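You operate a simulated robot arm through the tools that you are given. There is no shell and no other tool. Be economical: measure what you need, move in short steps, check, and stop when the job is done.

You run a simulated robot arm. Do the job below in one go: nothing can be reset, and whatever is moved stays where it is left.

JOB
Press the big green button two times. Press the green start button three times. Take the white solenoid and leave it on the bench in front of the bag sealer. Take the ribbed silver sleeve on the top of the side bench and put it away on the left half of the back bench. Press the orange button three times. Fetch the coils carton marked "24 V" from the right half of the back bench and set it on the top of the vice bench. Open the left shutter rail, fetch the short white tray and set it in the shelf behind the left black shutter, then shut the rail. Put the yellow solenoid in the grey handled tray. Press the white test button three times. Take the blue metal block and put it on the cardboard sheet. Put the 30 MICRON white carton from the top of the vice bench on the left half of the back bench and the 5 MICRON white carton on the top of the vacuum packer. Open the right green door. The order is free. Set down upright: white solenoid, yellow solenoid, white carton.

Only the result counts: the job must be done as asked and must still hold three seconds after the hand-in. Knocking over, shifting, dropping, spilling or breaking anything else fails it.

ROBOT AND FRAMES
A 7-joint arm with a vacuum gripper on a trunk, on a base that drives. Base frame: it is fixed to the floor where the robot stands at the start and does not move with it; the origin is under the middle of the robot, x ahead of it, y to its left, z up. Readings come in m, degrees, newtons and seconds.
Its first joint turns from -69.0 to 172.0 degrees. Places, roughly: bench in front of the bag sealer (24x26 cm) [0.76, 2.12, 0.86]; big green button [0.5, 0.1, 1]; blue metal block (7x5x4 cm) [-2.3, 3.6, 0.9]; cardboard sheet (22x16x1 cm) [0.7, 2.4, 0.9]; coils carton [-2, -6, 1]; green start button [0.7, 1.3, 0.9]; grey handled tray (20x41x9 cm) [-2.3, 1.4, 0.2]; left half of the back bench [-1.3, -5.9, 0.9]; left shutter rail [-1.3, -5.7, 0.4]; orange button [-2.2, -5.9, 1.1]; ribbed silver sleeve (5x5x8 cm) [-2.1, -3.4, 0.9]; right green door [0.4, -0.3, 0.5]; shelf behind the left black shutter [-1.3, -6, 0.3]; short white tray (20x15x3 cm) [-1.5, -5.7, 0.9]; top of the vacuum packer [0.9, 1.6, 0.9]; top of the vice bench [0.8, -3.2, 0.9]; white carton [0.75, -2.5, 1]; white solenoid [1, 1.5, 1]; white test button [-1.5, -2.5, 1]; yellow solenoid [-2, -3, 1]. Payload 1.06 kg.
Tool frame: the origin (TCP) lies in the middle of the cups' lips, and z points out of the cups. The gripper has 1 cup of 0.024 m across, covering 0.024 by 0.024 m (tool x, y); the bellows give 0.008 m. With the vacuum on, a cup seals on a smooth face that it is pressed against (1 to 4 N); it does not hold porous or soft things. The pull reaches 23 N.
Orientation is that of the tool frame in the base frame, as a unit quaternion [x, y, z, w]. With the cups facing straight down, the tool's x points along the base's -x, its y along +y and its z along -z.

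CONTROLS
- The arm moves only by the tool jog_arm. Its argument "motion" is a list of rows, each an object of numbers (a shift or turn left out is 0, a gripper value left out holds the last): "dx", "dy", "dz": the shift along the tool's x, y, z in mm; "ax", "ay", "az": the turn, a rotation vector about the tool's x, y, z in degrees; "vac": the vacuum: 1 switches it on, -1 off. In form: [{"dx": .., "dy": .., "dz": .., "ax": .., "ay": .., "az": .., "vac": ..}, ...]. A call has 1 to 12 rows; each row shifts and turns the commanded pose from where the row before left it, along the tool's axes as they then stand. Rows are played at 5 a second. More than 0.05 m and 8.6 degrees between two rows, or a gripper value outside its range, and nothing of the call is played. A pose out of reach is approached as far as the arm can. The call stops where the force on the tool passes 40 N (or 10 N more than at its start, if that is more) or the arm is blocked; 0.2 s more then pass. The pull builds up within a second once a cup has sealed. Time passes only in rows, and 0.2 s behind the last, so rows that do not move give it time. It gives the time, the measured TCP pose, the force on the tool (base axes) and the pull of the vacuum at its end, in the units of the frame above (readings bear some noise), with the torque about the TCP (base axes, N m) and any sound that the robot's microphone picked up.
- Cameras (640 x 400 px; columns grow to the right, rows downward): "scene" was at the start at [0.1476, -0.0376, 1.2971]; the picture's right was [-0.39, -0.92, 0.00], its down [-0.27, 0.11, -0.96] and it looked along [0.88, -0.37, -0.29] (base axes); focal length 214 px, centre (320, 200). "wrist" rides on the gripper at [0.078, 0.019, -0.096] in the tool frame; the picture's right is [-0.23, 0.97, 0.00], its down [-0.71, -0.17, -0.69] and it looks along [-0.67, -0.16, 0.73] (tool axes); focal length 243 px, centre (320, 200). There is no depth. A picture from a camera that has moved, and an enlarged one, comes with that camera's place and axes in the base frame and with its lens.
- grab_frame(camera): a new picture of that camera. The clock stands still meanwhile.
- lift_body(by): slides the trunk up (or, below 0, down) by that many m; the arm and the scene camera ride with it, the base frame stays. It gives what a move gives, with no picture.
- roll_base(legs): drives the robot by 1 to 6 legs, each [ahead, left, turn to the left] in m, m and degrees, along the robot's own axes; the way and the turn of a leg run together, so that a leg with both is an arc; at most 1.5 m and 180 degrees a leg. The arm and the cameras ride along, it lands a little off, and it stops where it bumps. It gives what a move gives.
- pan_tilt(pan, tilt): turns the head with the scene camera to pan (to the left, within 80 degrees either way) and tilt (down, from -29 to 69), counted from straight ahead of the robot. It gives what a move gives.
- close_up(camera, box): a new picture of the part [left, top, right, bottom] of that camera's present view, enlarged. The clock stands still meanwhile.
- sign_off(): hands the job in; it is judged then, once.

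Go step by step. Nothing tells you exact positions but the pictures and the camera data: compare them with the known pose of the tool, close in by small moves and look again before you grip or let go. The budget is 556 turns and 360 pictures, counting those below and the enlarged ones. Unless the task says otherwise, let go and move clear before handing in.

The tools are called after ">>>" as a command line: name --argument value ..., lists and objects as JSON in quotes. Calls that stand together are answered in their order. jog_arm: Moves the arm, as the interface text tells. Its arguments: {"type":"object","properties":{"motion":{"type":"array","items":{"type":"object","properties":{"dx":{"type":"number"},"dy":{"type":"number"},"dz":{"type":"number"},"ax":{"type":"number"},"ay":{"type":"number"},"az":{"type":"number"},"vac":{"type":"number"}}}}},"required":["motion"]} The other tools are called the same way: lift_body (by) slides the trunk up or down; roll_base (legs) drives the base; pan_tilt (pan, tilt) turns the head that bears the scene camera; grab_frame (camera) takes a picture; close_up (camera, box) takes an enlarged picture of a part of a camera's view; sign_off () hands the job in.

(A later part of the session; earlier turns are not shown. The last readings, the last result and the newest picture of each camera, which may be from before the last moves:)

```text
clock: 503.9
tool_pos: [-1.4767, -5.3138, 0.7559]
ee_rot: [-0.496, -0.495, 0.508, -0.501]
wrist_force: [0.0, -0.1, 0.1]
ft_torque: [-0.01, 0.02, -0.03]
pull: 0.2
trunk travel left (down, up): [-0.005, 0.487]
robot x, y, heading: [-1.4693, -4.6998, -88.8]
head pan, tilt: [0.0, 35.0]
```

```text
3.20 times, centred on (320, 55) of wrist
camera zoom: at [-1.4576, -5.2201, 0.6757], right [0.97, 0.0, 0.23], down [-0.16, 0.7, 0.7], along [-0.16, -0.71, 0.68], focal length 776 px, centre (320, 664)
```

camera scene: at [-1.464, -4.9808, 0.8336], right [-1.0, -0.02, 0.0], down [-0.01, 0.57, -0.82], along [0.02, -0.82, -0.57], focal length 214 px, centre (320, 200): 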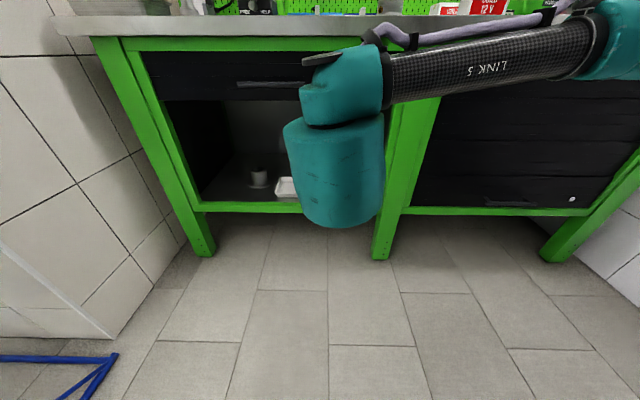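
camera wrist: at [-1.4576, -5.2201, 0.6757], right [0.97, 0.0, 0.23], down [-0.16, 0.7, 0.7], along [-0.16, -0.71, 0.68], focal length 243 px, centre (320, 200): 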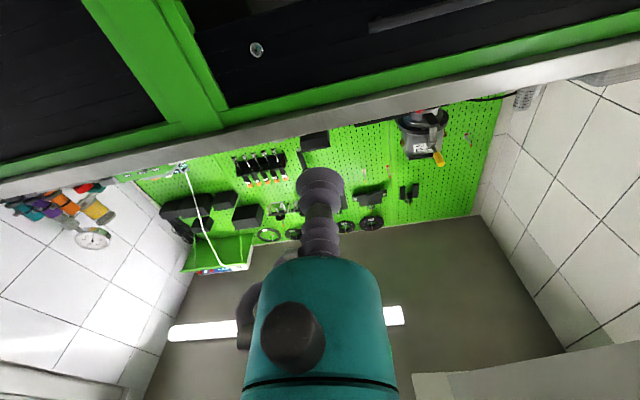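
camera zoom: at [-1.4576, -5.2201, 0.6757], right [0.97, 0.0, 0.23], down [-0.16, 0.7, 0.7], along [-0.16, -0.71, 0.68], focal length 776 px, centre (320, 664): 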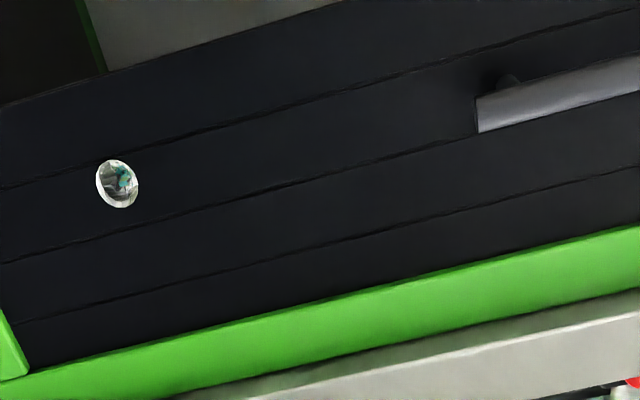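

The middle band (z ≈ 0.738–0.772) between lock and bar is smooth and free. I'll go for z 0.755 at x ≈ −1.49.

>>> jog_arm --motion '[{"dy": -12, "dz": 20}, {}]'

>>> roll_base --legs '[[0.32, 0, 0]]'

>>> grab_frame --camera "wrist"

>>> grab_frame --camera "scene"

```text
clock: 504.5
tool_pos: [-1.4892, -5.3325, 0.7589]
ee_rot: [-0.497, -0.494, 0.508, -0.501]
wrist_force: [0.6, 0.2, -0.3]
ft_torque: [0.01, -0.05, -0.01]
pull: 0.1
trunk travel left (down, up): [-0.005, 0.487]
robot x, y, heading: [-1.4691, -4.7037, -88.8]
head pan, tilt: [0.0, 35.0]
```

```text
clock: 506.6
tool_pos: [-1.4837, -5.6529, 0.7593]
ee_rot: [-0.497, -0.493, 0.509, -0.501]
wrist_force: [-0.5, -0.3, 0.6]
ft_torque: [-0.02, -0.05, -0.02]
pull: 0.1
trunk travel left (down, up): [-0.005, 0.487]
robot x, y, heading: [-1.4644, -5.0211, -88.9]
head pan, tilt: [0.0, 35.0]
```

```text
168 pictures are left
camera wrist: at [-1.465, -5.5592, 0.6791], right [0.97, -0.01, 0.23], down [-0.16, 0.7, 0.7], along [-0.17, -0.71, 0.68], focal length 243 px, centre (320, 200)
```

wrist: 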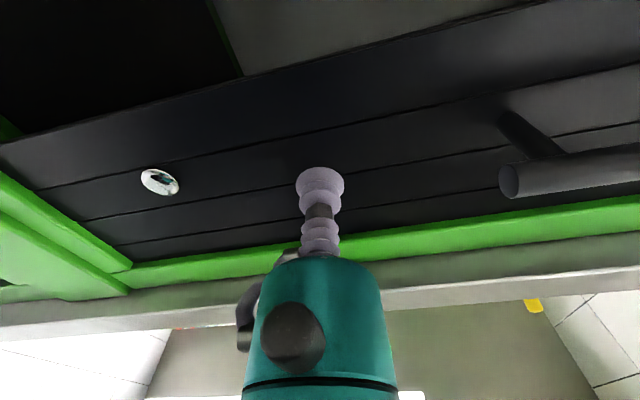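

```text
167 pictures are left
camera scene: at [-1.4585, -5.301, 0.8336], right [-1.0, -0.02, 0.0], down [-0.01, 0.57, -0.82], along [0.01, -0.82, -0.57], focal length 214 px, centre (320, 200)
```

scene: 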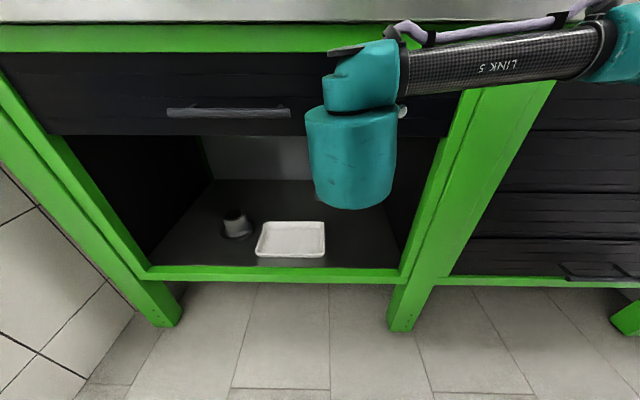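

>>> jog_arm --motion '[{"dz": 18, "vac": 1, "dx": -1}, {"dz": 6}, {"dz": 4}, {"dz": 3}, {}]'

```text
clock: 507.8
tool_pos: [-1.4833, -5.6831, 0.762]
ee_rot: [-0.495, -0.494, 0.509, -0.502]
wrist_force: [3.1, 19.1, -1.6]
ft_torque: [0.11, -0.26, 0.08]
pull: 22.8
trunk travel left (down, up): [-0.005, 0.487]
robot x, y, heading: [-1.4645, -5.0235, -89.1]
head pan, tilt: [0.0, 35.0]
```

Sealed. Now dragging the shutter down in stages.

>>> jog_arm --motion '[{"dx": 8}, {"dx": 15}, {"dx": 15}, {"dx": 15}, {}]'

>>> jog_arm --motion '[{"dx": 15}, {"dx": 15}, {"dx": 15}, {"dx": 15}, {}]'

>>> grab_frame --camera "scene"

```text
clock: 509.0
tool_pos: [-1.4839, -5.6828, 0.7097]
ee_rot: [-0.497, -0.494, 0.509, -0.5]
wrist_force: [6.9, 28.1, 1.2]
ft_torque: [0.1, -0.2, -0.07]
pull: 22.9
trunk travel left (down, up): [-0.005, 0.487]
robot x, y, heading: [-1.4649, -5.024, -89.0]
head pan, tilt: [0.0, 35.0]
```

```text
clock: 510.2
tool_pos: [-1.4845, -5.6832, 0.648]
ee_rot: [-0.497, -0.494, 0.509, -0.501]
wrist_force: [0.2, 33.4, 0.1]
ft_torque: [0.05, -0.21, 0.04]
pull: 23.0
trunk travel left (down, up): [-0.005, 0.487]
robot x, y, heading: [-1.4653, -5.0227, -89.1]
head pan, tilt: [0.0, 35.0]
```

```text
166 pictures are left
camera scene: at [-1.4586, -5.299, 0.8342], right [-1.0, -0.02, 0.0], down [-0.01, 0.57, -0.82], along [0.01, -0.82, -0.57], focal length 214 px, centre (320, 200)
```

scene: 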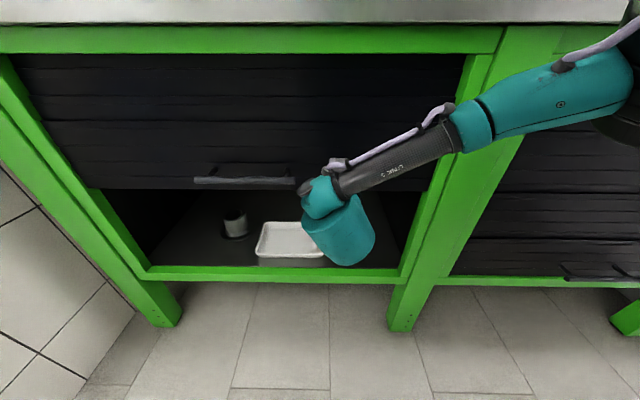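

>>> jog_arm --motion '[{"dz": -3, "dx": 12}, {"dx": 15}, {"dx": 15}, {"dx": 15}, {}]'

>>> jog_arm --motion '[{"dx": 15}, {"dx": 15}, {"dx": 15}, {"dx": 15}, {}]'

>>> grab_frame --camera "scene"

```text
clock: 511.4
tool_pos: [-1.4847, -5.6828, 0.5908]
ee_rot: [-0.497, -0.495, 0.507, -0.501]
wrist_force: [15.0, 25.5, 0.7]
ft_torque: [0.09, -0.26, -0.24]
pull: 22.6
trunk travel left (down, up): [-0.005, 0.487]
robot x, y, heading: [-1.4636, -5.0237, -88.8]
head pan, tilt: [0.0, 35.0]
```

```text
clock: 512.2
tool_pos: [-1.4848, -5.6827, 0.5514]
ee_rot: [-0.498, -0.495, 0.507, -0.5]
wrist_force: [-1.5, 16.9, 0.1]
ft_torque: [0.0, 0.08, -0.08]
pull: 22.7
trunk travel left (down, up): [-0.005, 0.487]
robot x, y, heading: [-1.464, -5.0244, -89.0]
head pan, tilt: [0.0, 35.0]
stopped in row 3: the force on the tool passed its limit at 41 N (the readings are from after the stop); the commanded pose is now the measured one
```

```text
165 pictures are left
camera scene: at [-1.4587, -5.2997, 0.8338], right [-1.0, -0.02, 0.0], down [-0.01, 0.57, -0.82], along [0.01, -0.82, -0.57], focal length 214 px, centre (320, 200)
```

scene: 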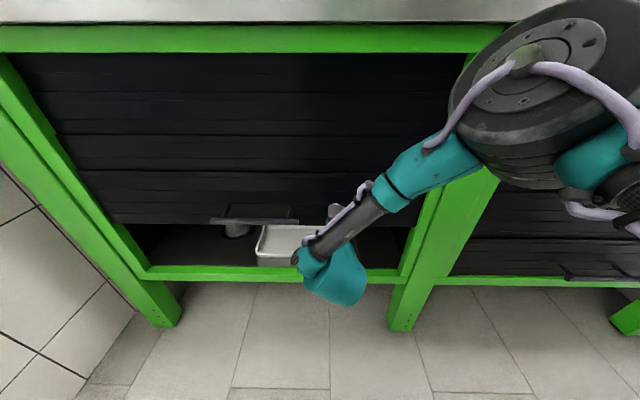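

>>> jog_arm --motion '[{"dz": -4, "dx": 5}, {"dx": 15, "dz": -1}, {"dx": 15, "dz": -1}, {"dx": 12, "dz": -1}, {}]'

>>> grab_frame --camera "scene"

```text
clock: 513.4
tool_pos: [-1.4851, -5.6775, 0.5037]
ee_rot: [-0.499, -0.494, 0.508, -0.499]
wrist_force: [-2.0, -3.0, 3.2]
ft_torque: [0.04, -0.03, -0.09]
pull: 22.9
trunk travel left (down, up): [-0.005, 0.487]
robot x, y, heading: [-1.4653, -5.0232, -89.0]
head pan, tilt: [0.0, 35.0]
```

```text
164 pictures are left
camera scene: at [-1.4587, -5.3007, 0.8336], right [-1.0, -0.02, 0.0], down [-0.01, 0.57, -0.82], along [0.01, -0.82, -0.57], focal length 214 px, centre (320, 200)
```

scene: 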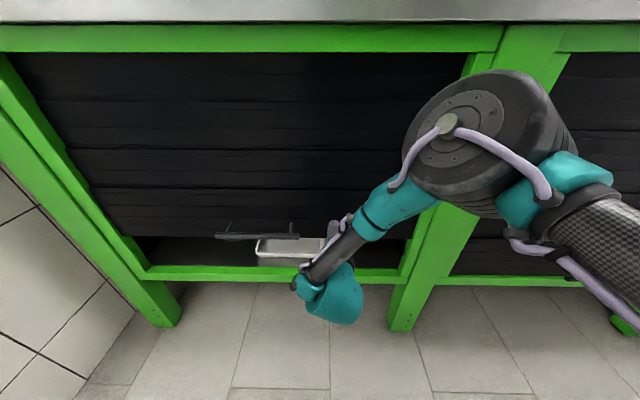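

>>> jog_arm --motion '[{"dx": 12, "dz": 0}, {"dx": 12}, {"dx": 12}, {}]'

>>> jog_arm --motion '[{"dx": 10}, {"dx": 10}, {}]'

>>> grab_frame --camera "scene"

```text
clock: 514.4
tool_pos: [-1.4715, -5.673, 0.4792]
ee_rot: [-0.501, -0.493, 0.509, -0.497]
wrist_force: [-9.8, 5.9, 1.7]
ft_torque: [0.0, 0.01, 0.04]
pull: 23.1
out of reach, approached as far as the arm can: row 1, 2, 3
trunk travel left (down, up): [-0.005, 0.487]
robot x, y, heading: [-1.4648, -5.0204, -89.0]
head pan, tilt: [0.0, 35.0]
```

```text
clock: 515.2
tool_pos: [-1.4603, -5.673, 0.4675]
ee_rot: [-0.5, -0.494, 0.508, -0.498]
wrist_force: [0.5, -20.3, 1.0]
ft_torque: [-0.01, 0.01, 0.03]
pull: 23.3
out of reach, approached as far as the arm can: row 1, 2
trunk travel left (down, up): [-0.005, 0.487]
robot x, y, heading: [-1.4638, -5.0219, -89.1]
head pan, tilt: [0.0, 35.0]
```

```text
163 pictures are left
camera scene: at [-1.4584, -5.3019, 0.8333], right [-1.0, -0.02, 0.0], down [-0.01, 0.57, -0.82], along [0.01, -0.82, -0.57], focal length 214 px, centre (320, 200)
```

scene: 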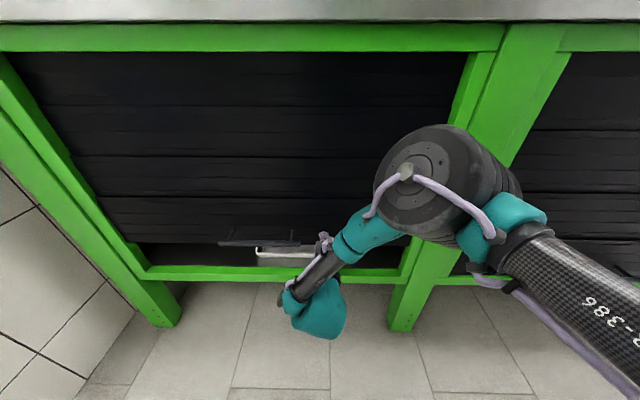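

At the reach limit with about 6 cm left. I'll release, back off and switch to tool-down to press the bar handle down the rest of the way.

>>> jog_arm --motion '[{"vac": -1}, {}, {}, {}, {"dz": -20}, {"dz": -40}, {"dx": -20}, {}]'

>>> roll_base --legs '[[-0.35, 0, 0]]'

>>> jog_arm --motion '[{"dz": -40, "dx": -20}, {"ay": 8.5}, {"ay": 8.5}, {"ay": 8.5}, {"ay": 8.5}, {"ay": 8.5}, {"ay": 8.5}, {"ay": 8.5}, {"ay": 8.5}, {"ay": 8.5}, {"ay": 8.5}, {"ay": 5}]'

>>> grab_frame --camera "scene"

```text
clock: 517.0
tool_pos: [-1.4589, -5.6101, 0.4866]
ee_rot: [-0.498, -0.494, 0.508, -0.5]
wrist_force: [-0.3, 0.2, -0.4]
ft_torque: [-0.01, -0.02, 0.0]
pull: 0.0
trunk travel left (down, up): [-0.005, 0.487]
robot x, y, heading: [-1.4657, -5.0208, -89.3]
head pan, tilt: [0.0, 35.0]
```

```text
clock: 519.2
tool_pos: [-1.4591, -5.2703, 0.4859]
ee_rot: [-0.494, -0.498, 0.505, -0.504]
wrist_force: [0.2, -0.7, -0.1]
ft_torque: [0.02, -0.05, 0.03]
pull: 0.1
trunk travel left (down, up): [-0.005, 0.487]
robot x, y, heading: [-1.4734, -4.6851, -88.0]
head pan, tilt: [0.0, 35.0]
```

```text
clock: 521.8
tool_pos: [-1.4599, -5.2294, 0.5047]
ee_rot: [0.707, 0.708, -0.006, 0.003]
wrist_force: [-0.1, -0.3, 1.1]
ft_torque: [0.0, 0.02, 0.0]
pull: 0.1
trunk travel left (down, up): [-0.005, 0.487]
robot x, y, heading: [-1.4734, -4.6775, -88.4]
head pan, tilt: [0.0, 35.0]
```

```text
162 pictures are left
camera scene: at [-1.4632, -4.96, 0.8336], right [-1.0, -0.03, 0.0], down [-0.02, 0.57, -0.82], along [0.03, -0.82, -0.57], focal length 214 px, centre (320, 200)
```

scene: 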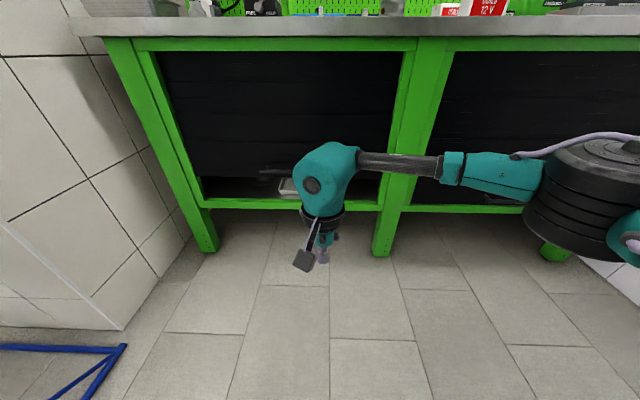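

>>> jog_arm --motion '[{"dx": -40, "dz": -10}, {"dx": -40}, {"dx": -40}, {"dx": -40}, {}]'

>>> roll_base --legs '[[0, 0.13, -1.5], [0.16, 0, 0]]'

>>> grab_frame --camera "scene"

>>> grab_frame --camera "wrist"

```text
clock: 523.0
tool_pos: [-1.4596, -5.3856, 0.5148]
ee_rot: [0.706, 0.708, -0.006, 0.004]
wrist_force: [-0.2, -0.4, 0.3]
ft_torque: [0.0, -0.01, 0.01]
pull: 0.1
out of reach, approached as far as the arm can: row 4
trunk travel left (down, up): [-0.005, 0.487]
robot x, y, heading: [-1.4704, -4.6825, -88.2]
head pan, tilt: [0.0, 35.0]
```

```text
clock: 525.8
tool_pos: [-1.3455, -5.5441, 0.5146]
ee_rot: [0.715, 0.699, -0.008, 0.004]
wrist_force: [0.2, 1.0, 0.0]
ft_torque: [-0.01, -0.01, -0.01]
pull: 0.0
trunk travel left (down, up): [-0.005, 0.487]
robot x, y, heading: [-1.3384, -4.8388, -89.6]
head pan, tilt: [0.0, 35.0]
```

```text
161 pictures are left
camera scene: at [-1.337, -5.118, 0.8336], right [-1.0, -0.01, 0.0], down [0.0, 0.57, -0.82], along [0.01, -0.82, -0.57], focal length 214 px, centre (320, 200)
```

scene: 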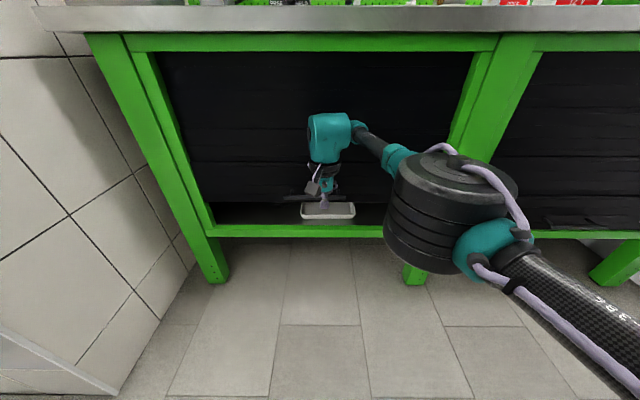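

```text
160 pictures are left
camera wrist: at [-1.3241, -5.4648, 0.6096], right [0.97, -0.26, 0.0], down [-0.18, -0.69, 0.7], along [-0.18, -0.67, -0.72], focal length 243 px, centre (320, 200)
```

wrist: 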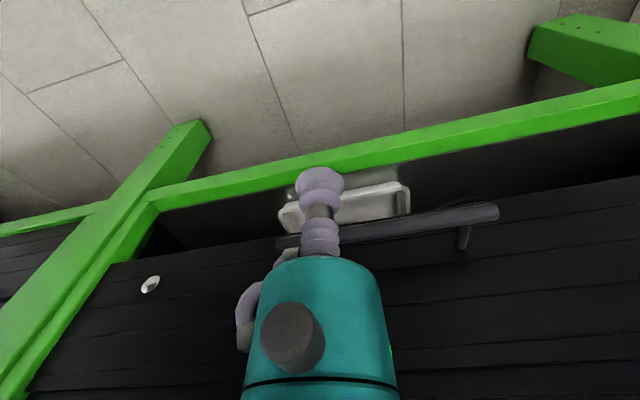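

>>> roll_base --legs '[[0.102, 0.0, 0]]'

>>> grab_frame --camera "wrist"

```text
clock: 527.0
tool_pos: [-1.3443, -5.632, 0.5139]
ee_rot: [0.713, 0.701, 0.002, -0.008]
wrist_force: [-2.2, 4.6, 0.7]
ft_torque: [-0.32, -0.13, 0.05]
pull: 0.0
trunk travel left (down, up): [-0.005, 0.487]
robot x, y, heading: [-1.3389, -4.9343, -89.8]
head pan, tilt: [0.0, 35.0]
stopped in leg 1: the force on the tool passed its limit at 126 N (the readings are from after the stop); the commanded pose is now the measured one
```

```text
159 pictures are left
camera wrist: at [-1.3236, -5.5558, 0.6096], right [0.97, -0.25, -0.01], down [-0.18, -0.71, 0.68], along [-0.18, -0.65, -0.74], focal length 243 px, centre (320, 200)
```

wrist: 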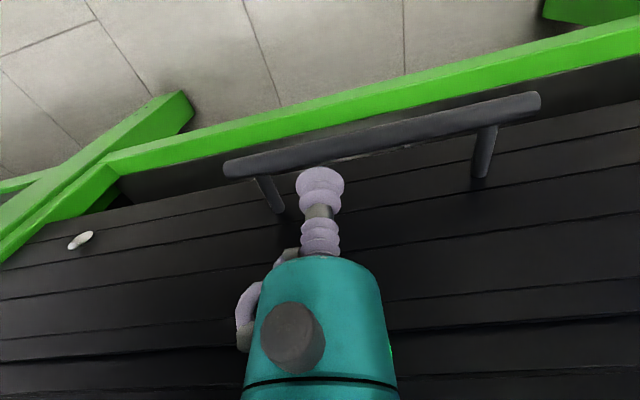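

The tool is already right over the bar (y ≈ −5.632), with the gripper just touching the panel. I'll back off a few millimetres and press the bar down.

>>> jog_arm --motion '[{"dx": 5}, {"dz": 15}, {"dz": 10}, {"dz": 6}, {}]'

>>> grab_frame --camera "wrist"

```text
clock: 528.2
tool_pos: [-1.3434, -5.6264, 0.4821]
ee_rot: [0.713, 0.701, 0.001, -0.009]
wrist_force: [-0.3, -0.7, 0.5]
ft_torque: [-0.01, -0.01, -0.01]
pull: 0.2
trunk travel left (down, up): [-0.005, 0.487]
robot x, y, heading: [-1.3349, -4.9344, -89.7]
head pan, tilt: [0.0, 35.0]
```

```text
158 pictures are left
camera wrist: at [-1.3233, -5.5505, 0.5784], right [0.97, -0.25, -0.01], down [-0.18, -0.71, 0.68], along [-0.18, -0.65, -0.74], focal length 243 px, centre (320, 200)
```

wrist: 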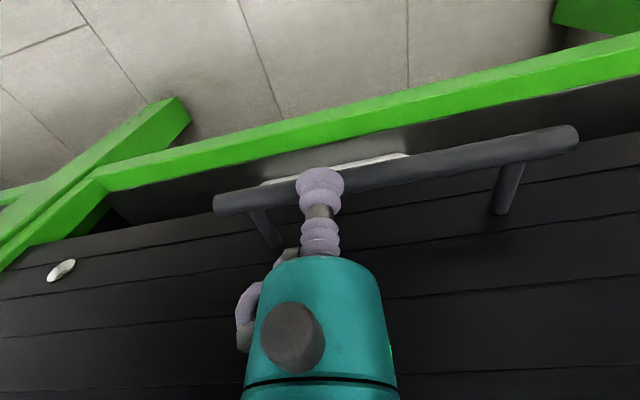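

Nicely above the bar. Pressing down gradually.

>>> jog_arm --motion '[{"dz": 8}, {"dz": 8}, {"dz": 8}, {"dz": 8}, {}]'

>>> jog_arm --motion '[{"dz": 8}, {"dz": 8}, {"dz": 8}, {"dz": 8}, {}]'

>>> grab_frame --camera "wrist"

```text
clock: 529.4
tool_pos: [-1.3461, -5.6254, 0.4496]
ee_rot: [0.713, 0.701, 0.001, -0.009]
wrist_force: [-1.2, 0.5, 2.8]
ft_torque: [0.02, 0.01, -0.01]
pull: 0.1
trunk travel left (down, up): [-0.005, 0.487]
robot x, y, heading: [-1.3416, -4.9365, -89.7]
head pan, tilt: [0.0, 35.0]
```

```text
clock: 530.6
tool_pos: [-1.3446, -5.6235, 0.4243]
ee_rot: [0.712, 0.703, 0.001, -0.009]
wrist_force: [-1.3, 0.4, 3.3]
ft_torque: [-0.07, -0.01, -0.02]
pull: 0.2
out of reach, approached as far as the arm can: row 4
trunk travel left (down, up): [-0.005, 0.487]
robot x, y, heading: [-1.3378, -4.9373, -89.8]
head pan, tilt: [0.0, 35.0]
```

```text
157 pictures are left
camera wrist: at [-1.324, -5.5468, 0.5198], right [0.97, -0.25, -0.01], down [-0.17, -0.71, 0.68], along [-0.18, -0.65, -0.74], focal length 243 px, centre (320, 200)
```

wrist: 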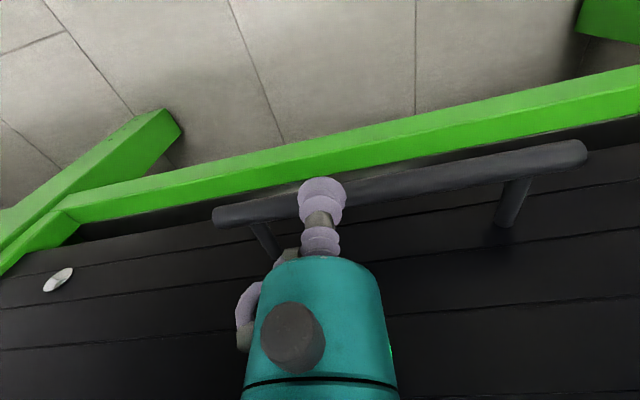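

>>> jog_arm --motion '[{"dz": -12}, {"dx": 25}, {}]'

>>> roll_base --legs '[[0.024, 0, 0]]'

>>> jog_arm --motion '[{"dz": 8}, {"dz": 8}, {"dz": 6}, {"dz": 5}, {"dz": 4}, {}]'

>>> grab_frame --camera "wrist"

```text
clock: 531.4
tool_pos: [-1.346, -5.5984, 0.4299]
ee_rot: [0.714, 0.7, 0.002, -0.009]
wrist_force: [0.1, -0.3, 0.4]
ft_torque: [0.02, 0.01, 0.01]
pull: 0.1
trunk travel left (down, up): [-0.005, 0.487]
robot x, y, heading: [-1.3385, -4.9365, -89.8]
head pan, tilt: [0.0, 35.0]
```

```text
clock: 532.4
tool_pos: [-1.345, -5.6174, 0.4273]
ee_rot: [0.711, 0.703, 0.002, -0.01]
wrist_force: [0.5, 0.7, 0.6]
ft_torque: [-0.02, 0.01, -0.03]
pull: 0.0
trunk travel left (down, up): [-0.005, 0.487]
robot x, y, heading: [-1.3362, -4.9542, -90.0]
head pan, tilt: [0.0, 35.0]
stopped in leg 1: the robot was blocked; the commanded pose is now the measured one
```

```text
clock: 533.8
tool_pos: [-1.3445, -5.6192, 0.395]
ee_rot: [0.712, 0.702, 0.003, -0.012]
wrist_force: [-0.3, 0.6, 0.5]
ft_torque: [-0.01, 0.06, 0.02]
pull: 0.0
trunk travel left (down, up): [-0.005, 0.487]
robot x, y, heading: [-1.3382, -4.9579, -89.6]
head pan, tilt: [0.0, 35.0]
```

```text
156 pictures are left
camera wrist: at [-1.3239, -5.5433, 0.4919], right [0.97, -0.25, -0.02], down [-0.17, -0.72, 0.67], along [-0.18, -0.65, -0.74], focal length 243 px, centre (320, 200)
```

wrist: 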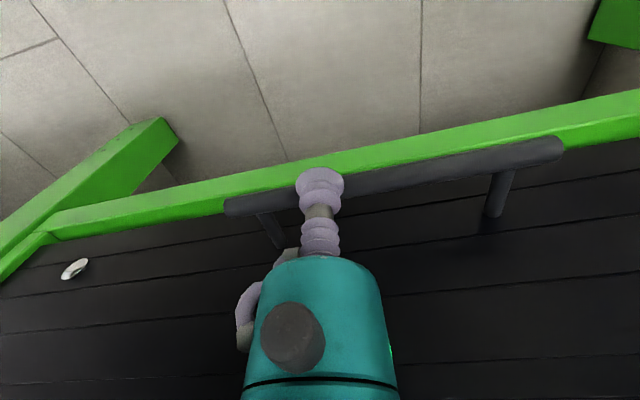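

>>> close_up --camera "wrist" --box '[200, 120, 440, 270]'

>>> grab_frame --camera "scene"

```text
2.67 times, centred on (320, 195) of wrist
camera zoom: at [-1.3239, -5.5433, 0.4919], right [0.97, -0.25, -0.02], down [-0.17, -0.72, 0.67], along [-0.18, -0.65, -0.74], focal length 647 px, centre (320, 213)
```

zoom: 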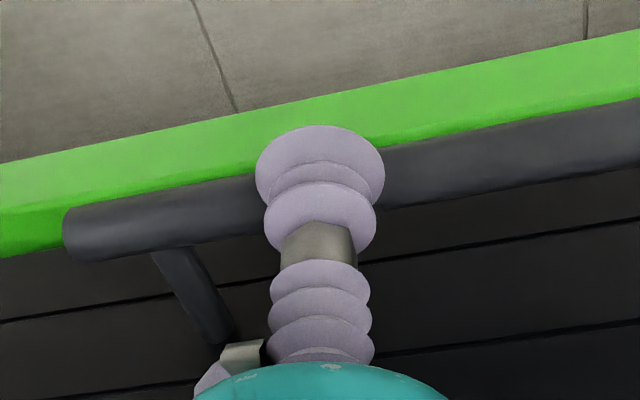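

```text
154 pictures are left
camera scene: at [-1.3374, -5.2358, 0.8337], right [-1.0, 0.0, 0.0], down [0.0, 0.57, -0.82], along [0.0, -0.82, -0.57], focal length 214 px, centre (320, 200)
```

scene: 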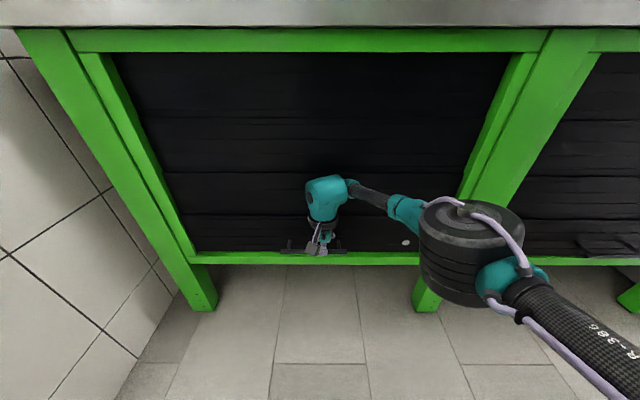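

The bar is at z ≈ 0.384; closed it was about 0.368. I'll press a bit further until it stops.

>>> jog_arm --motion '[{"dz": 5}, {"dz": 5}, {"dz": 5}, {}]'

>>> close_up --camera "wrist" --box '[200, 120, 440, 270]'

```text
clock: 534.8
tool_pos: [-1.3423, -5.6178, 0.3801]
ee_rot: [0.711, 0.703, 0.003, -0.011]
wrist_force: [0.4, 1.8, 3.5]
ft_torque: [-0.04, -0.01, 0.01]
pull: 0.2
trunk travel left (down, up): [-0.005, 0.487]
robot x, y, heading: [-1.3411, -4.9588, -89.7]
head pan, tilt: [0.0, 35.0]
```

```text
2.67 times, centred on (320, 195) of wrist
camera zoom: at [-1.3233, -5.5426, 0.477], right [0.97, -0.25, -0.02], down [-0.17, -0.72, 0.67], along [-0.18, -0.65, -0.74], focal length 647 px, centre (320, 213)
```

zoom: 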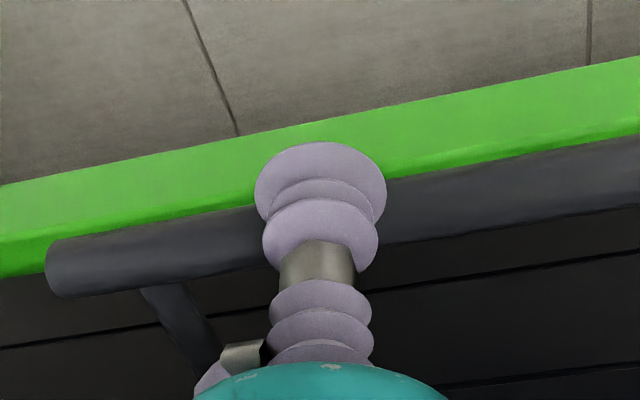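

The cup seems to have slid to the front of the bar. I'll lift, tilt the tool 4° so its body stays off the panel, move 1 cm further in and press again.

>>> jog_arm --motion '[{"dz": -15}, {"dz": -15}, {"ay": -4.5}, {"dx": -14}, {}]'

>>> close_up --camera "wrist" --box '[200, 120, 440, 270]'

```text
clock: 536.0
tool_pos: [-1.3426, -5.6328, 0.4109]
ee_rot: [0.71, 0.704, -0.025, 0.015]
wrist_force: [-0.5, 0.0, 0.2]
ft_torque: [0.02, 0.0, 0.02]
pull: 0.1
trunk travel left (down, up): [-0.005, 0.487]
robot x, y, heading: [-1.3372, -4.957, -89.8]
head pan, tilt: [0.0, 35.0]
```

```text
2.67 times, centred on (320, 195) of wrist
camera zoom: at [-1.323, -5.5491, 0.5009], right [0.97, -0.25, 0.0], down [-0.17, -0.67, 0.73], along [-0.18, -0.7, -0.69], focal length 647 px, centre (320, 213)
```

zoom: 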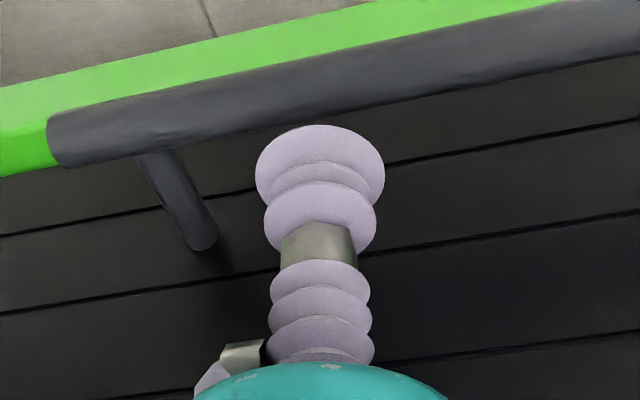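

>>> jog_arm --motion '[{"dz": 12}, {"dz": 6}, {"dz": 5}, {"dz": 5}, {"dz": 4}, {}]'

>>> close_up --camera "wrist" --box '[200, 120, 440, 270]'

```text
clock: 537.4
tool_pos: [-1.3455, -5.6351, 0.3804]
ee_rot: [0.711, 0.702, -0.025, 0.016]
wrist_force: [-0.3, -0.3, 0.6]
ft_torque: [-0.02, -0.02, -0.03]
pull: 0.0
trunk travel left (down, up): [-0.005, 0.487]
robot x, y, heading: [-1.3414, -4.9576, -89.5]
head pan, tilt: [0.0, 35.0]
```

```text
2.67 times, centred on (320, 195) of wrist
camera zoom: at [-1.3246, -5.5518, 0.4705], right [0.97, -0.25, 0.0], down [-0.17, -0.67, 0.73], along [-0.18, -0.7, -0.69], focal length 647 px, centre (320, 213)
```

zoom: 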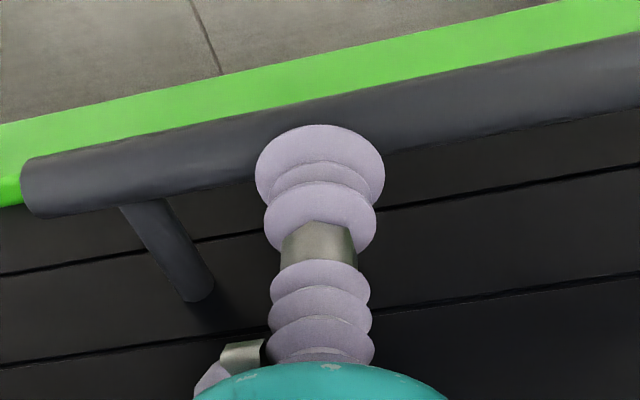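

>>> jog_arm --motion '[{"dz": 4}, {"dz": 4}, {"dz": 4}, {}]'

>>> close_up --camera "wrist" --box '[200, 120, 440, 270]'

```text
clock: 538.4
tool_pos: [-1.3454, -5.6359, 0.3673]
ee_rot: [0.711, 0.703, -0.025, 0.015]
wrist_force: [2.6, -0.9, 8.9]
ft_torque: [0.06, 0.03, -0.06]
pull: 0.0
trunk travel left (down, up): [-0.005, 0.487]
robot x, y, heading: [-1.3403, -4.9592, -89.6]
head pan, tilt: [0.0, 35.0]
```

```text
2.67 times, centred on (320, 195) of wrist
camera zoom: at [-1.3251, -5.5529, 0.4585], right [0.97, -0.25, 0.0], down [-0.17, -0.67, 0.73], along [-0.18, -0.7, -0.69], focal length 647 px, centre (320, 213)
```

zoom: 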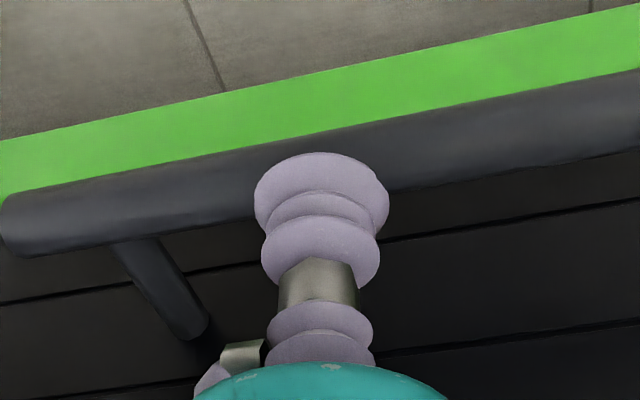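

>>> jog_arm --motion '[{"dz": 3}, {"dz": 3}, {}]'

```text
clock: 539.1
tool_pos: [-1.3445, -5.6361, 0.3679]
ee_rot: [0.711, 0.702, -0.026, 0.018]
wrist_force: [-6.4, 17.9, 21.3]
ft_torque: [-0.85, -0.21, 0.27]
pull: 0.0
trunk travel left (down, up): [-0.005, 0.487]
robot x, y, heading: [-1.3413, -4.9587, -89.9]
head pan, tilt: [0.0, 35.0]
stopped in row 3: the force on the tool passed its limit at 41 N (the readings are from after the stop); the commanded pose is now the measured one
```

The bar is at its hard stop, so the shutter is closed. I'll withdraw and confirm with a picture.

>>> jog_arm --motion '[{"dz": -15}, {"dz": -30}, {"dx": 40}, {}]'

>>> roll_base --legs '[[-0.4, 0, 0]]'

>>> grab_frame --camera "scene"

>>> close_up --camera "scene" --box '[180, 140, 420, 290]'

```text
clock: 540.1
tool_pos: [-1.3448, -5.5937, 0.4114]
ee_rot: [0.711, 0.702, -0.026, 0.018]
wrist_force: [-0.1, 0.0, 0.1]
ft_torque: [0.0, -0.02, 0.0]
pull: 0.1
trunk travel left (down, up): [-0.005, 0.487]
robot x, y, heading: [-1.3378, -4.9584, -90.0]
head pan, tilt: [0.0, 35.0]
```

```text
clock: 542.6
tool_pos: [-1.3471, -5.1853, 0.4111]
ee_rot: [0.713, 0.701, -0.025, 0.018]
wrist_force: [-0.4, -0.3, -0.7]
ft_torque: [-0.02, 0.02, 0.02]
pull: 0.0
trunk travel left (down, up): [-0.005, 0.487]
robot x, y, heading: [-1.3396, -4.5507, -89.9]
head pan, tilt: [0.0, 35.0]
```

```text
149 pictures are left
camera scene: at [-1.3395, -4.8286, 0.8336], right [-1.0, 0.0, 0.0], down [0.0, 0.57, -0.82], along [0.0, -0.82, -0.57], focal length 214 px, centre (320, 200)
```

scene: 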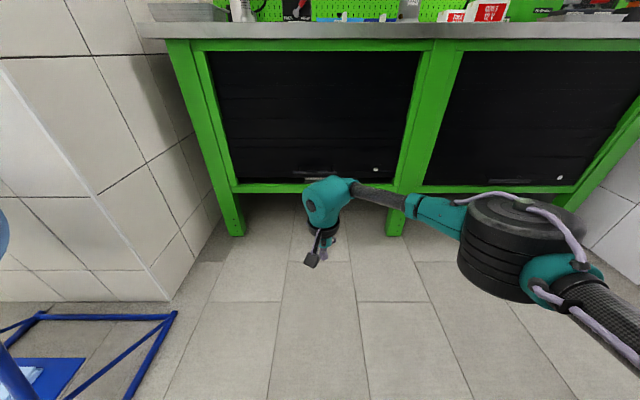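

```text
2.67 times, centred on (300, 215) of scene
camera zoom: at [-1.3395, -4.8286, 0.8336], right [-1.0, 0.0, 0.0], down [0.0, 0.57, -0.82], along [0.0, -0.82, -0.57], focal length 572 px, centre (373, 160)
```

zoom: 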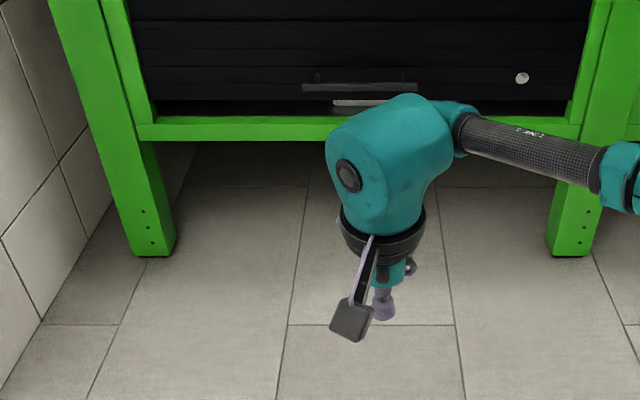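

There's still a gap of about 4 cm: the lock sits higher than on the right shutter. The bar stands out further than I assumed (y ≈ −5.60), so I was pressing on the beam. I'll level the tool, raise, and come down on the bar at y −5.60.

>>> jog_arm --motion '[{"ay": 3.5}, {"dz": -40}, {"dz": -30}, {}]'

>>> roll_base --legs '[[0.34, 0, 0]]'

>>> grab_frame --camera "wrist"

>>> grab_frame --camera "scene"

```text
clock: 543.6
tool_pos: [-1.3485, -5.1863, 0.482]
ee_rot: [0.713, 0.701, -0.004, -0.004]
wrist_force: [-0.3, -0.2, -0.8]
ft_torque: [0.03, -0.03, 0.01]
pull: 0.0
trunk travel left (down, up): [-0.005, 0.487]
robot x, y, heading: [-1.3374, -4.5505, -90.2]
head pan, tilt: [0.0, 35.0]
```

```text
clock: 545.8
tool_pos: [-1.3464, -5.531, 0.4807]
ee_rot: [0.712, 0.702, -0.004, -0.003]
wrist_force: [0.3, -0.9, 0.1]
ft_torque: [0.01, 0.0, -0.01]
pull: 0.0
trunk travel left (down, up): [-0.005, 0.487]
robot x, y, heading: [-1.3376, -4.895, -89.8]
head pan, tilt: [0.0, 35.0]
```

```text
147 pictures are left
camera wrist: at [-1.326, -5.4528, 0.5763], right [0.97, -0.25, -0.01], down [-0.17, -0.71, 0.69], along [-0.18, -0.66, -0.73], focal length 243 px, centre (320, 200)
```

wrist: 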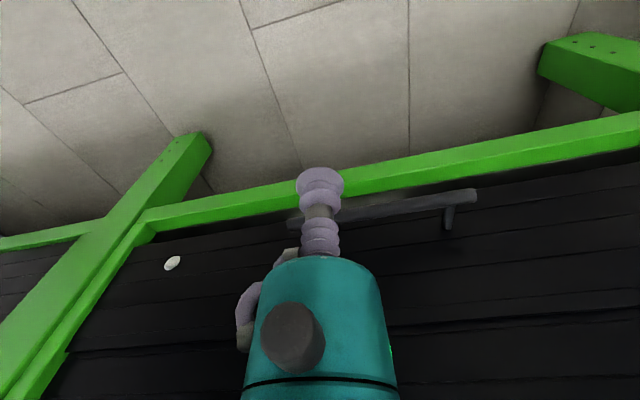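

```text
146 pictures are left
camera scene: at [-1.3387, -5.1725, 0.8336], right [-1.0, 0.0, 0.0], down [0.0, 0.57, -0.82], along [0.0, -0.82, -0.57], focal length 214 px, centre (320, 200)
```

scene: 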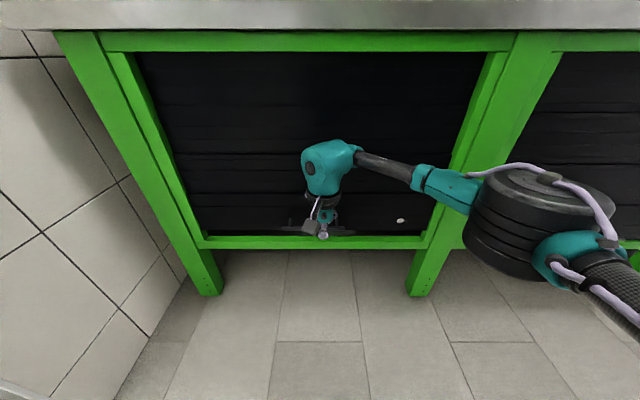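

The shutter had closed, but my gripper body was pressed against the panel and dragged it back up by the 45 mm I lifted. This time I'll tilt the tool 9° so only the cup touches the bar, and slide back before rising.

>>> jog_arm --motion '[{"ay": -8}, {"dz": 5}, {}]'

>>> roll_base --legs '[[0.1, 0, 0]]'

>>> grab_frame --camera "wrist"

```text
clock: 546.6
tool_pos: [-1.3463, -5.5307, 0.4768]
ee_rot: [0.71, 0.7, -0.054, 0.046]
wrist_force: [0.1, -0.4, 0.1]
ft_torque: [-0.02, 0.03, -0.01]
pull: 0.1
trunk travel left (down, up): [-0.005, 0.487]
robot x, y, heading: [-1.3392, -4.8959, -89.8]
head pan, tilt: [0.0, 35.0]
```

```text
clock: 547.8
tool_pos: [-1.3465, -5.6302, 0.4761]
ee_rot: [0.71, 0.7, -0.054, 0.045]
wrist_force: [-0.2, -0.2, 0.8]
ft_torque: [0.01, 0.01, 0.02]
pull: 0.1
trunk travel left (down, up): [-0.005, 0.487]
robot x, y, heading: [-1.3364, -4.9922, -89.9]
head pan, tilt: [0.0, 35.0]
```

```text
145 pictures are left
camera wrist: at [-1.3256, -5.5393, 0.5597], right [0.97, -0.25, 0.02], down [-0.17, -0.6, 0.78], along [-0.18, -0.76, -0.63], focal length 243 px, centre (320, 200)
```

wrist: 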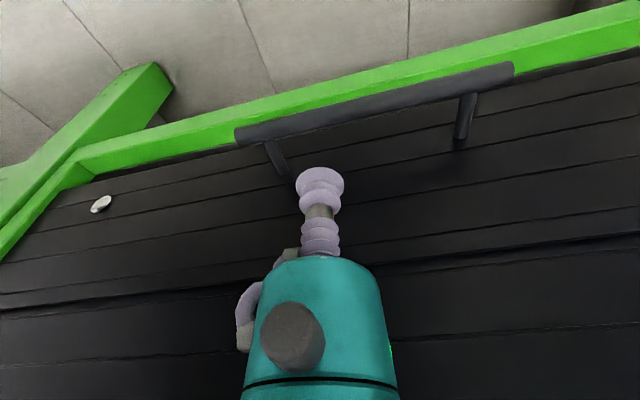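

>>> jog_arm --motion '[{"dz": 12, "dx": 1.6}, {"dz": 12, "dx": 1.6}, {"dz": 12, "dx": 1.6}, {"dz": 12, "dx": 1.6}, {"dz": 10, "dx": 1.4}, {}]'

>>> grab_frame --camera "wrist"

```text
clock: 549.2
tool_pos: [-1.3483, -5.6299, 0.4178]
ee_rot: [0.71, 0.701, -0.054, 0.045]
wrist_force: [0.6, 0.0, -0.1]
ft_torque: [0.01, -0.01, 0.0]
pull: 0.0
trunk travel left (down, up): [-0.005, 0.487]
robot x, y, heading: [-1.3403, -4.9942, -89.7]
head pan, tilt: [0.0, 35.0]
```

```text
144 pictures are left
camera wrist: at [-1.327, -5.5396, 0.5006], right [0.97, -0.25, 0.02], down [-0.17, -0.6, 0.78], along [-0.18, -0.76, -0.63], focal length 243 px, centre (320, 200)
```

wrist: 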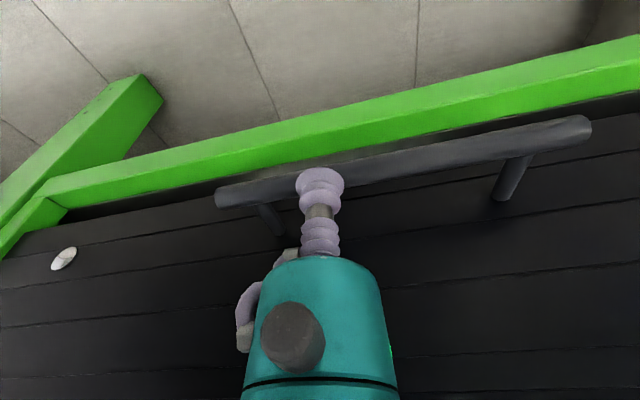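

Right on the bar. Pressing down now.

>>> jog_arm --motion '[{"dz": 8, "dx": 1}, {"dz": 8, "dx": 1}, {"dz": 8, "dx": 1}, {"dz": 6, "dx": 0.8}, {}]'

>>> jog_arm --motion '[{"dz": 5, "dx": 0.7}, {"dz": 5, "dx": 0.7}, {"dz": 4, "dx": 0.6}, {}]'

>>> grab_frame --camera "wrist"

```text
clock: 550.4
tool_pos: [-1.3473, -5.6308, 0.3878]
ee_rot: [0.711, 0.7, -0.053, 0.046]
wrist_force: [0.8, 1.1, 3.9]
ft_torque: [0.02, 0.0, 0.04]
pull: 0.1
trunk travel left (down, up): [-0.005, 0.487]
robot x, y, heading: [-1.3397, -4.9932, -90.1]
head pan, tilt: [0.0, 35.0]
```

```text
clock: 551.4
tool_pos: [-1.3473, -5.6297, 0.374]
ee_rot: [0.71, 0.701, -0.053, 0.046]
wrist_force: [0.8, 0.1, 3.3]
ft_torque: [-0.01, 0.05, -0.01]
pull: 0.0
trunk travel left (down, up): [-0.005, 0.487]
robot x, y, heading: [-1.3379, -4.9935, -90.0]
head pan, tilt: [0.0, 35.0]
```

```text
143 pictures are left
camera wrist: at [-1.3273, -5.5396, 0.4567], right [0.97, -0.25, 0.02], down [-0.17, -0.6, 0.78], along [-0.18, -0.76, -0.63], focal length 243 px, centre (320, 200)
```

wrist: 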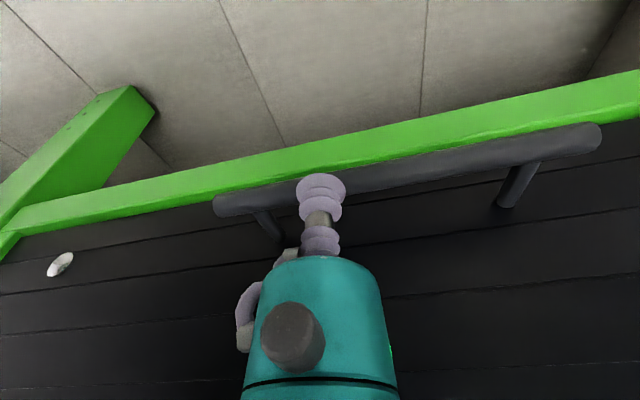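

>>> jog_arm --motion '[{"dz": 4, "dx": 0.6}, {"dz": 3, "dx": 0.4}, {"dz": 3, "dx": 0.4}, {}]'

```text
clock: 552.4
tool_pos: [-1.3478, -5.6298, 0.3678]
ee_rot: [0.711, 0.7, -0.054, 0.048]
wrist_force: [-6.6, 6.4, 34.1]
ft_torque: [-0.05, -0.21, -0.03]
pull: 0.0
trunk travel left (down, up): [-0.005, 0.487]
robot x, y, heading: [-1.3414, -4.991, -90.0]
head pan, tilt: [0.0, 35.0]
```

Hard stop again. Now I'll relieve, slide back off the bar and check before rising.

>>> jog_arm --motion '[{"dz": -6}, {"dz": -6}, {"dx": 15}, {"dx": 25}, {}]'

>>> roll_base --legs '[[-0.4, 0, 0]]'

>>> close_up --camera "scene" --box '[180, 40, 640, 290]'

```text
clock: 553.6
tool_pos: [-1.3464, -5.5894, 0.3714]
ee_rot: [0.711, 0.7, -0.053, 0.045]
wrist_force: [-1.4, -0.1, -0.4]
ft_torque: [0.01, -0.04, 0.01]
pull: 0.0
trunk travel left (down, up): [-0.005, 0.487]
robot x, y, heading: [-1.3402, -4.9916, -90.0]
head pan, tilt: [0.0, 35.0]
```

```text
clock: 556.1
tool_pos: [-1.3495, -5.1828, 0.3713]
ee_rot: [0.712, 0.699, -0.053, 0.046]
wrist_force: [0.9, -0.1, 0.1]
ft_torque: [0.01, 0.0, 0.0]
pull: 0.1
trunk travel left (down, up): [-0.005, 0.487]
robot x, y, heading: [-1.3396, -4.5875, -90.2]
head pan, tilt: [0.0, 35.0]
```

```text
1.39 times, centred on (410, 165) of scene
camera zoom: at [-1.3396, -4.8654, 0.8336], right [-1.0, 0.0, 0.0], down [0.0, 0.57, -0.82], along [0.0, -0.82, -0.57], focal length 298 px, centre (195, 249)
```

zoom: 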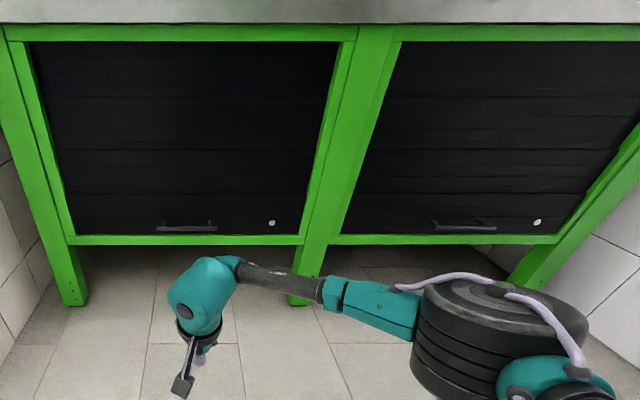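

Now both locks are level, so the left shutter is closed. Next: the orange button and the 24 V coils carton; I'll go back to a high tool-down pose.

>>> jog_arm --motion '[{"ay": 8}, {"dz": -40}, {"dz": -40}, {"dz": -40}, {"dz": -40}, {"dz": -40}, {"dz": -40}, {"dz": -40, "dx": 20}, {"dz": -40, "dx": 20}, {}]'

>>> lift_body --by 0.34

>>> roll_base --legs '[[0, -0.5, 0]]'

>>> pan_tilt --pan 0 --tilt 25

>>> grab_frame --camera "scene"

```text
clock: 558.3
tool_pos: [-1.3461, -5.138, 0.6912]
ee_rot: [0.714, 0.7, -0.003, -0.003]
wrist_force: [0.5, 0.8, 0.2]
ft_torque: [0.02, 0.01, 0.03]
pull: 0.0
trunk travel left (down, up): [-0.005, 0.487]
robot x, y, heading: [-1.3375, -4.5896, -90.4]
head pan, tilt: [0.0, 35.0]
```

```text
clock: 561.6
tool_pos: [-1.3446, -5.1425, 1.0299]
ee_rot: [0.714, 0.7, -0.004, -0.004]
wrist_force: [0.6, 0.2, 0.1]
ft_torque: [-0.02, 0.0, 0.01]
pull: 0.1
trunk travel left (down, up): [-0.345, 0.147]
robot x, y, heading: [-1.34, -4.5914, -90.4]
head pan, tilt: [0.0, 35.0]
```

```text
clock: 565.0
tool_pos: [-1.6429, -5.1402, 1.0313]
ee_rot: [0.714, 0.7, -0.004, -0.004]
wrist_force: [-0.2, -0.3, -0.6]
ft_torque: [-0.02, 0.01, 0.0]
pull: 0.0
trunk travel left (down, up): [-0.345, 0.147]
robot x, y, heading: [-1.6362, -4.585, -90.2]
head pan, tilt: [0.0, 35.0]
stopped in leg 1: the robot was blocked; the commanded pose is now the measured one
```

```text
clock: 565.7
tool_pos: [-1.6417, -5.1412, 1.0307]
ee_rot: [0.714, 0.7, -0.004, -0.004]
wrist_force: [-0.3, -0.4, -0.3]
ft_torque: [0.02, -0.01, 0.04]
pull: 0.1
trunk travel left (down, up): [-0.345, 0.147]
robot x, y, heading: [-1.6355, -4.5801, -90.5]
head pan, tilt: [0.0, 25.0]
```

```text
141 pictures are left
camera scene: at [-1.637, -4.7707, 1.1955], right [-1.0, 0.0, 0.0], down [0.0, 0.42, -0.91], along [0.0, -0.91, -0.42], focal length 214 px, centre (320, 200)
```

scene: 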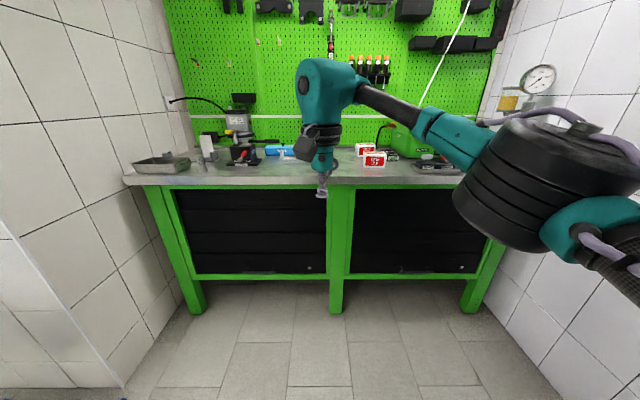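

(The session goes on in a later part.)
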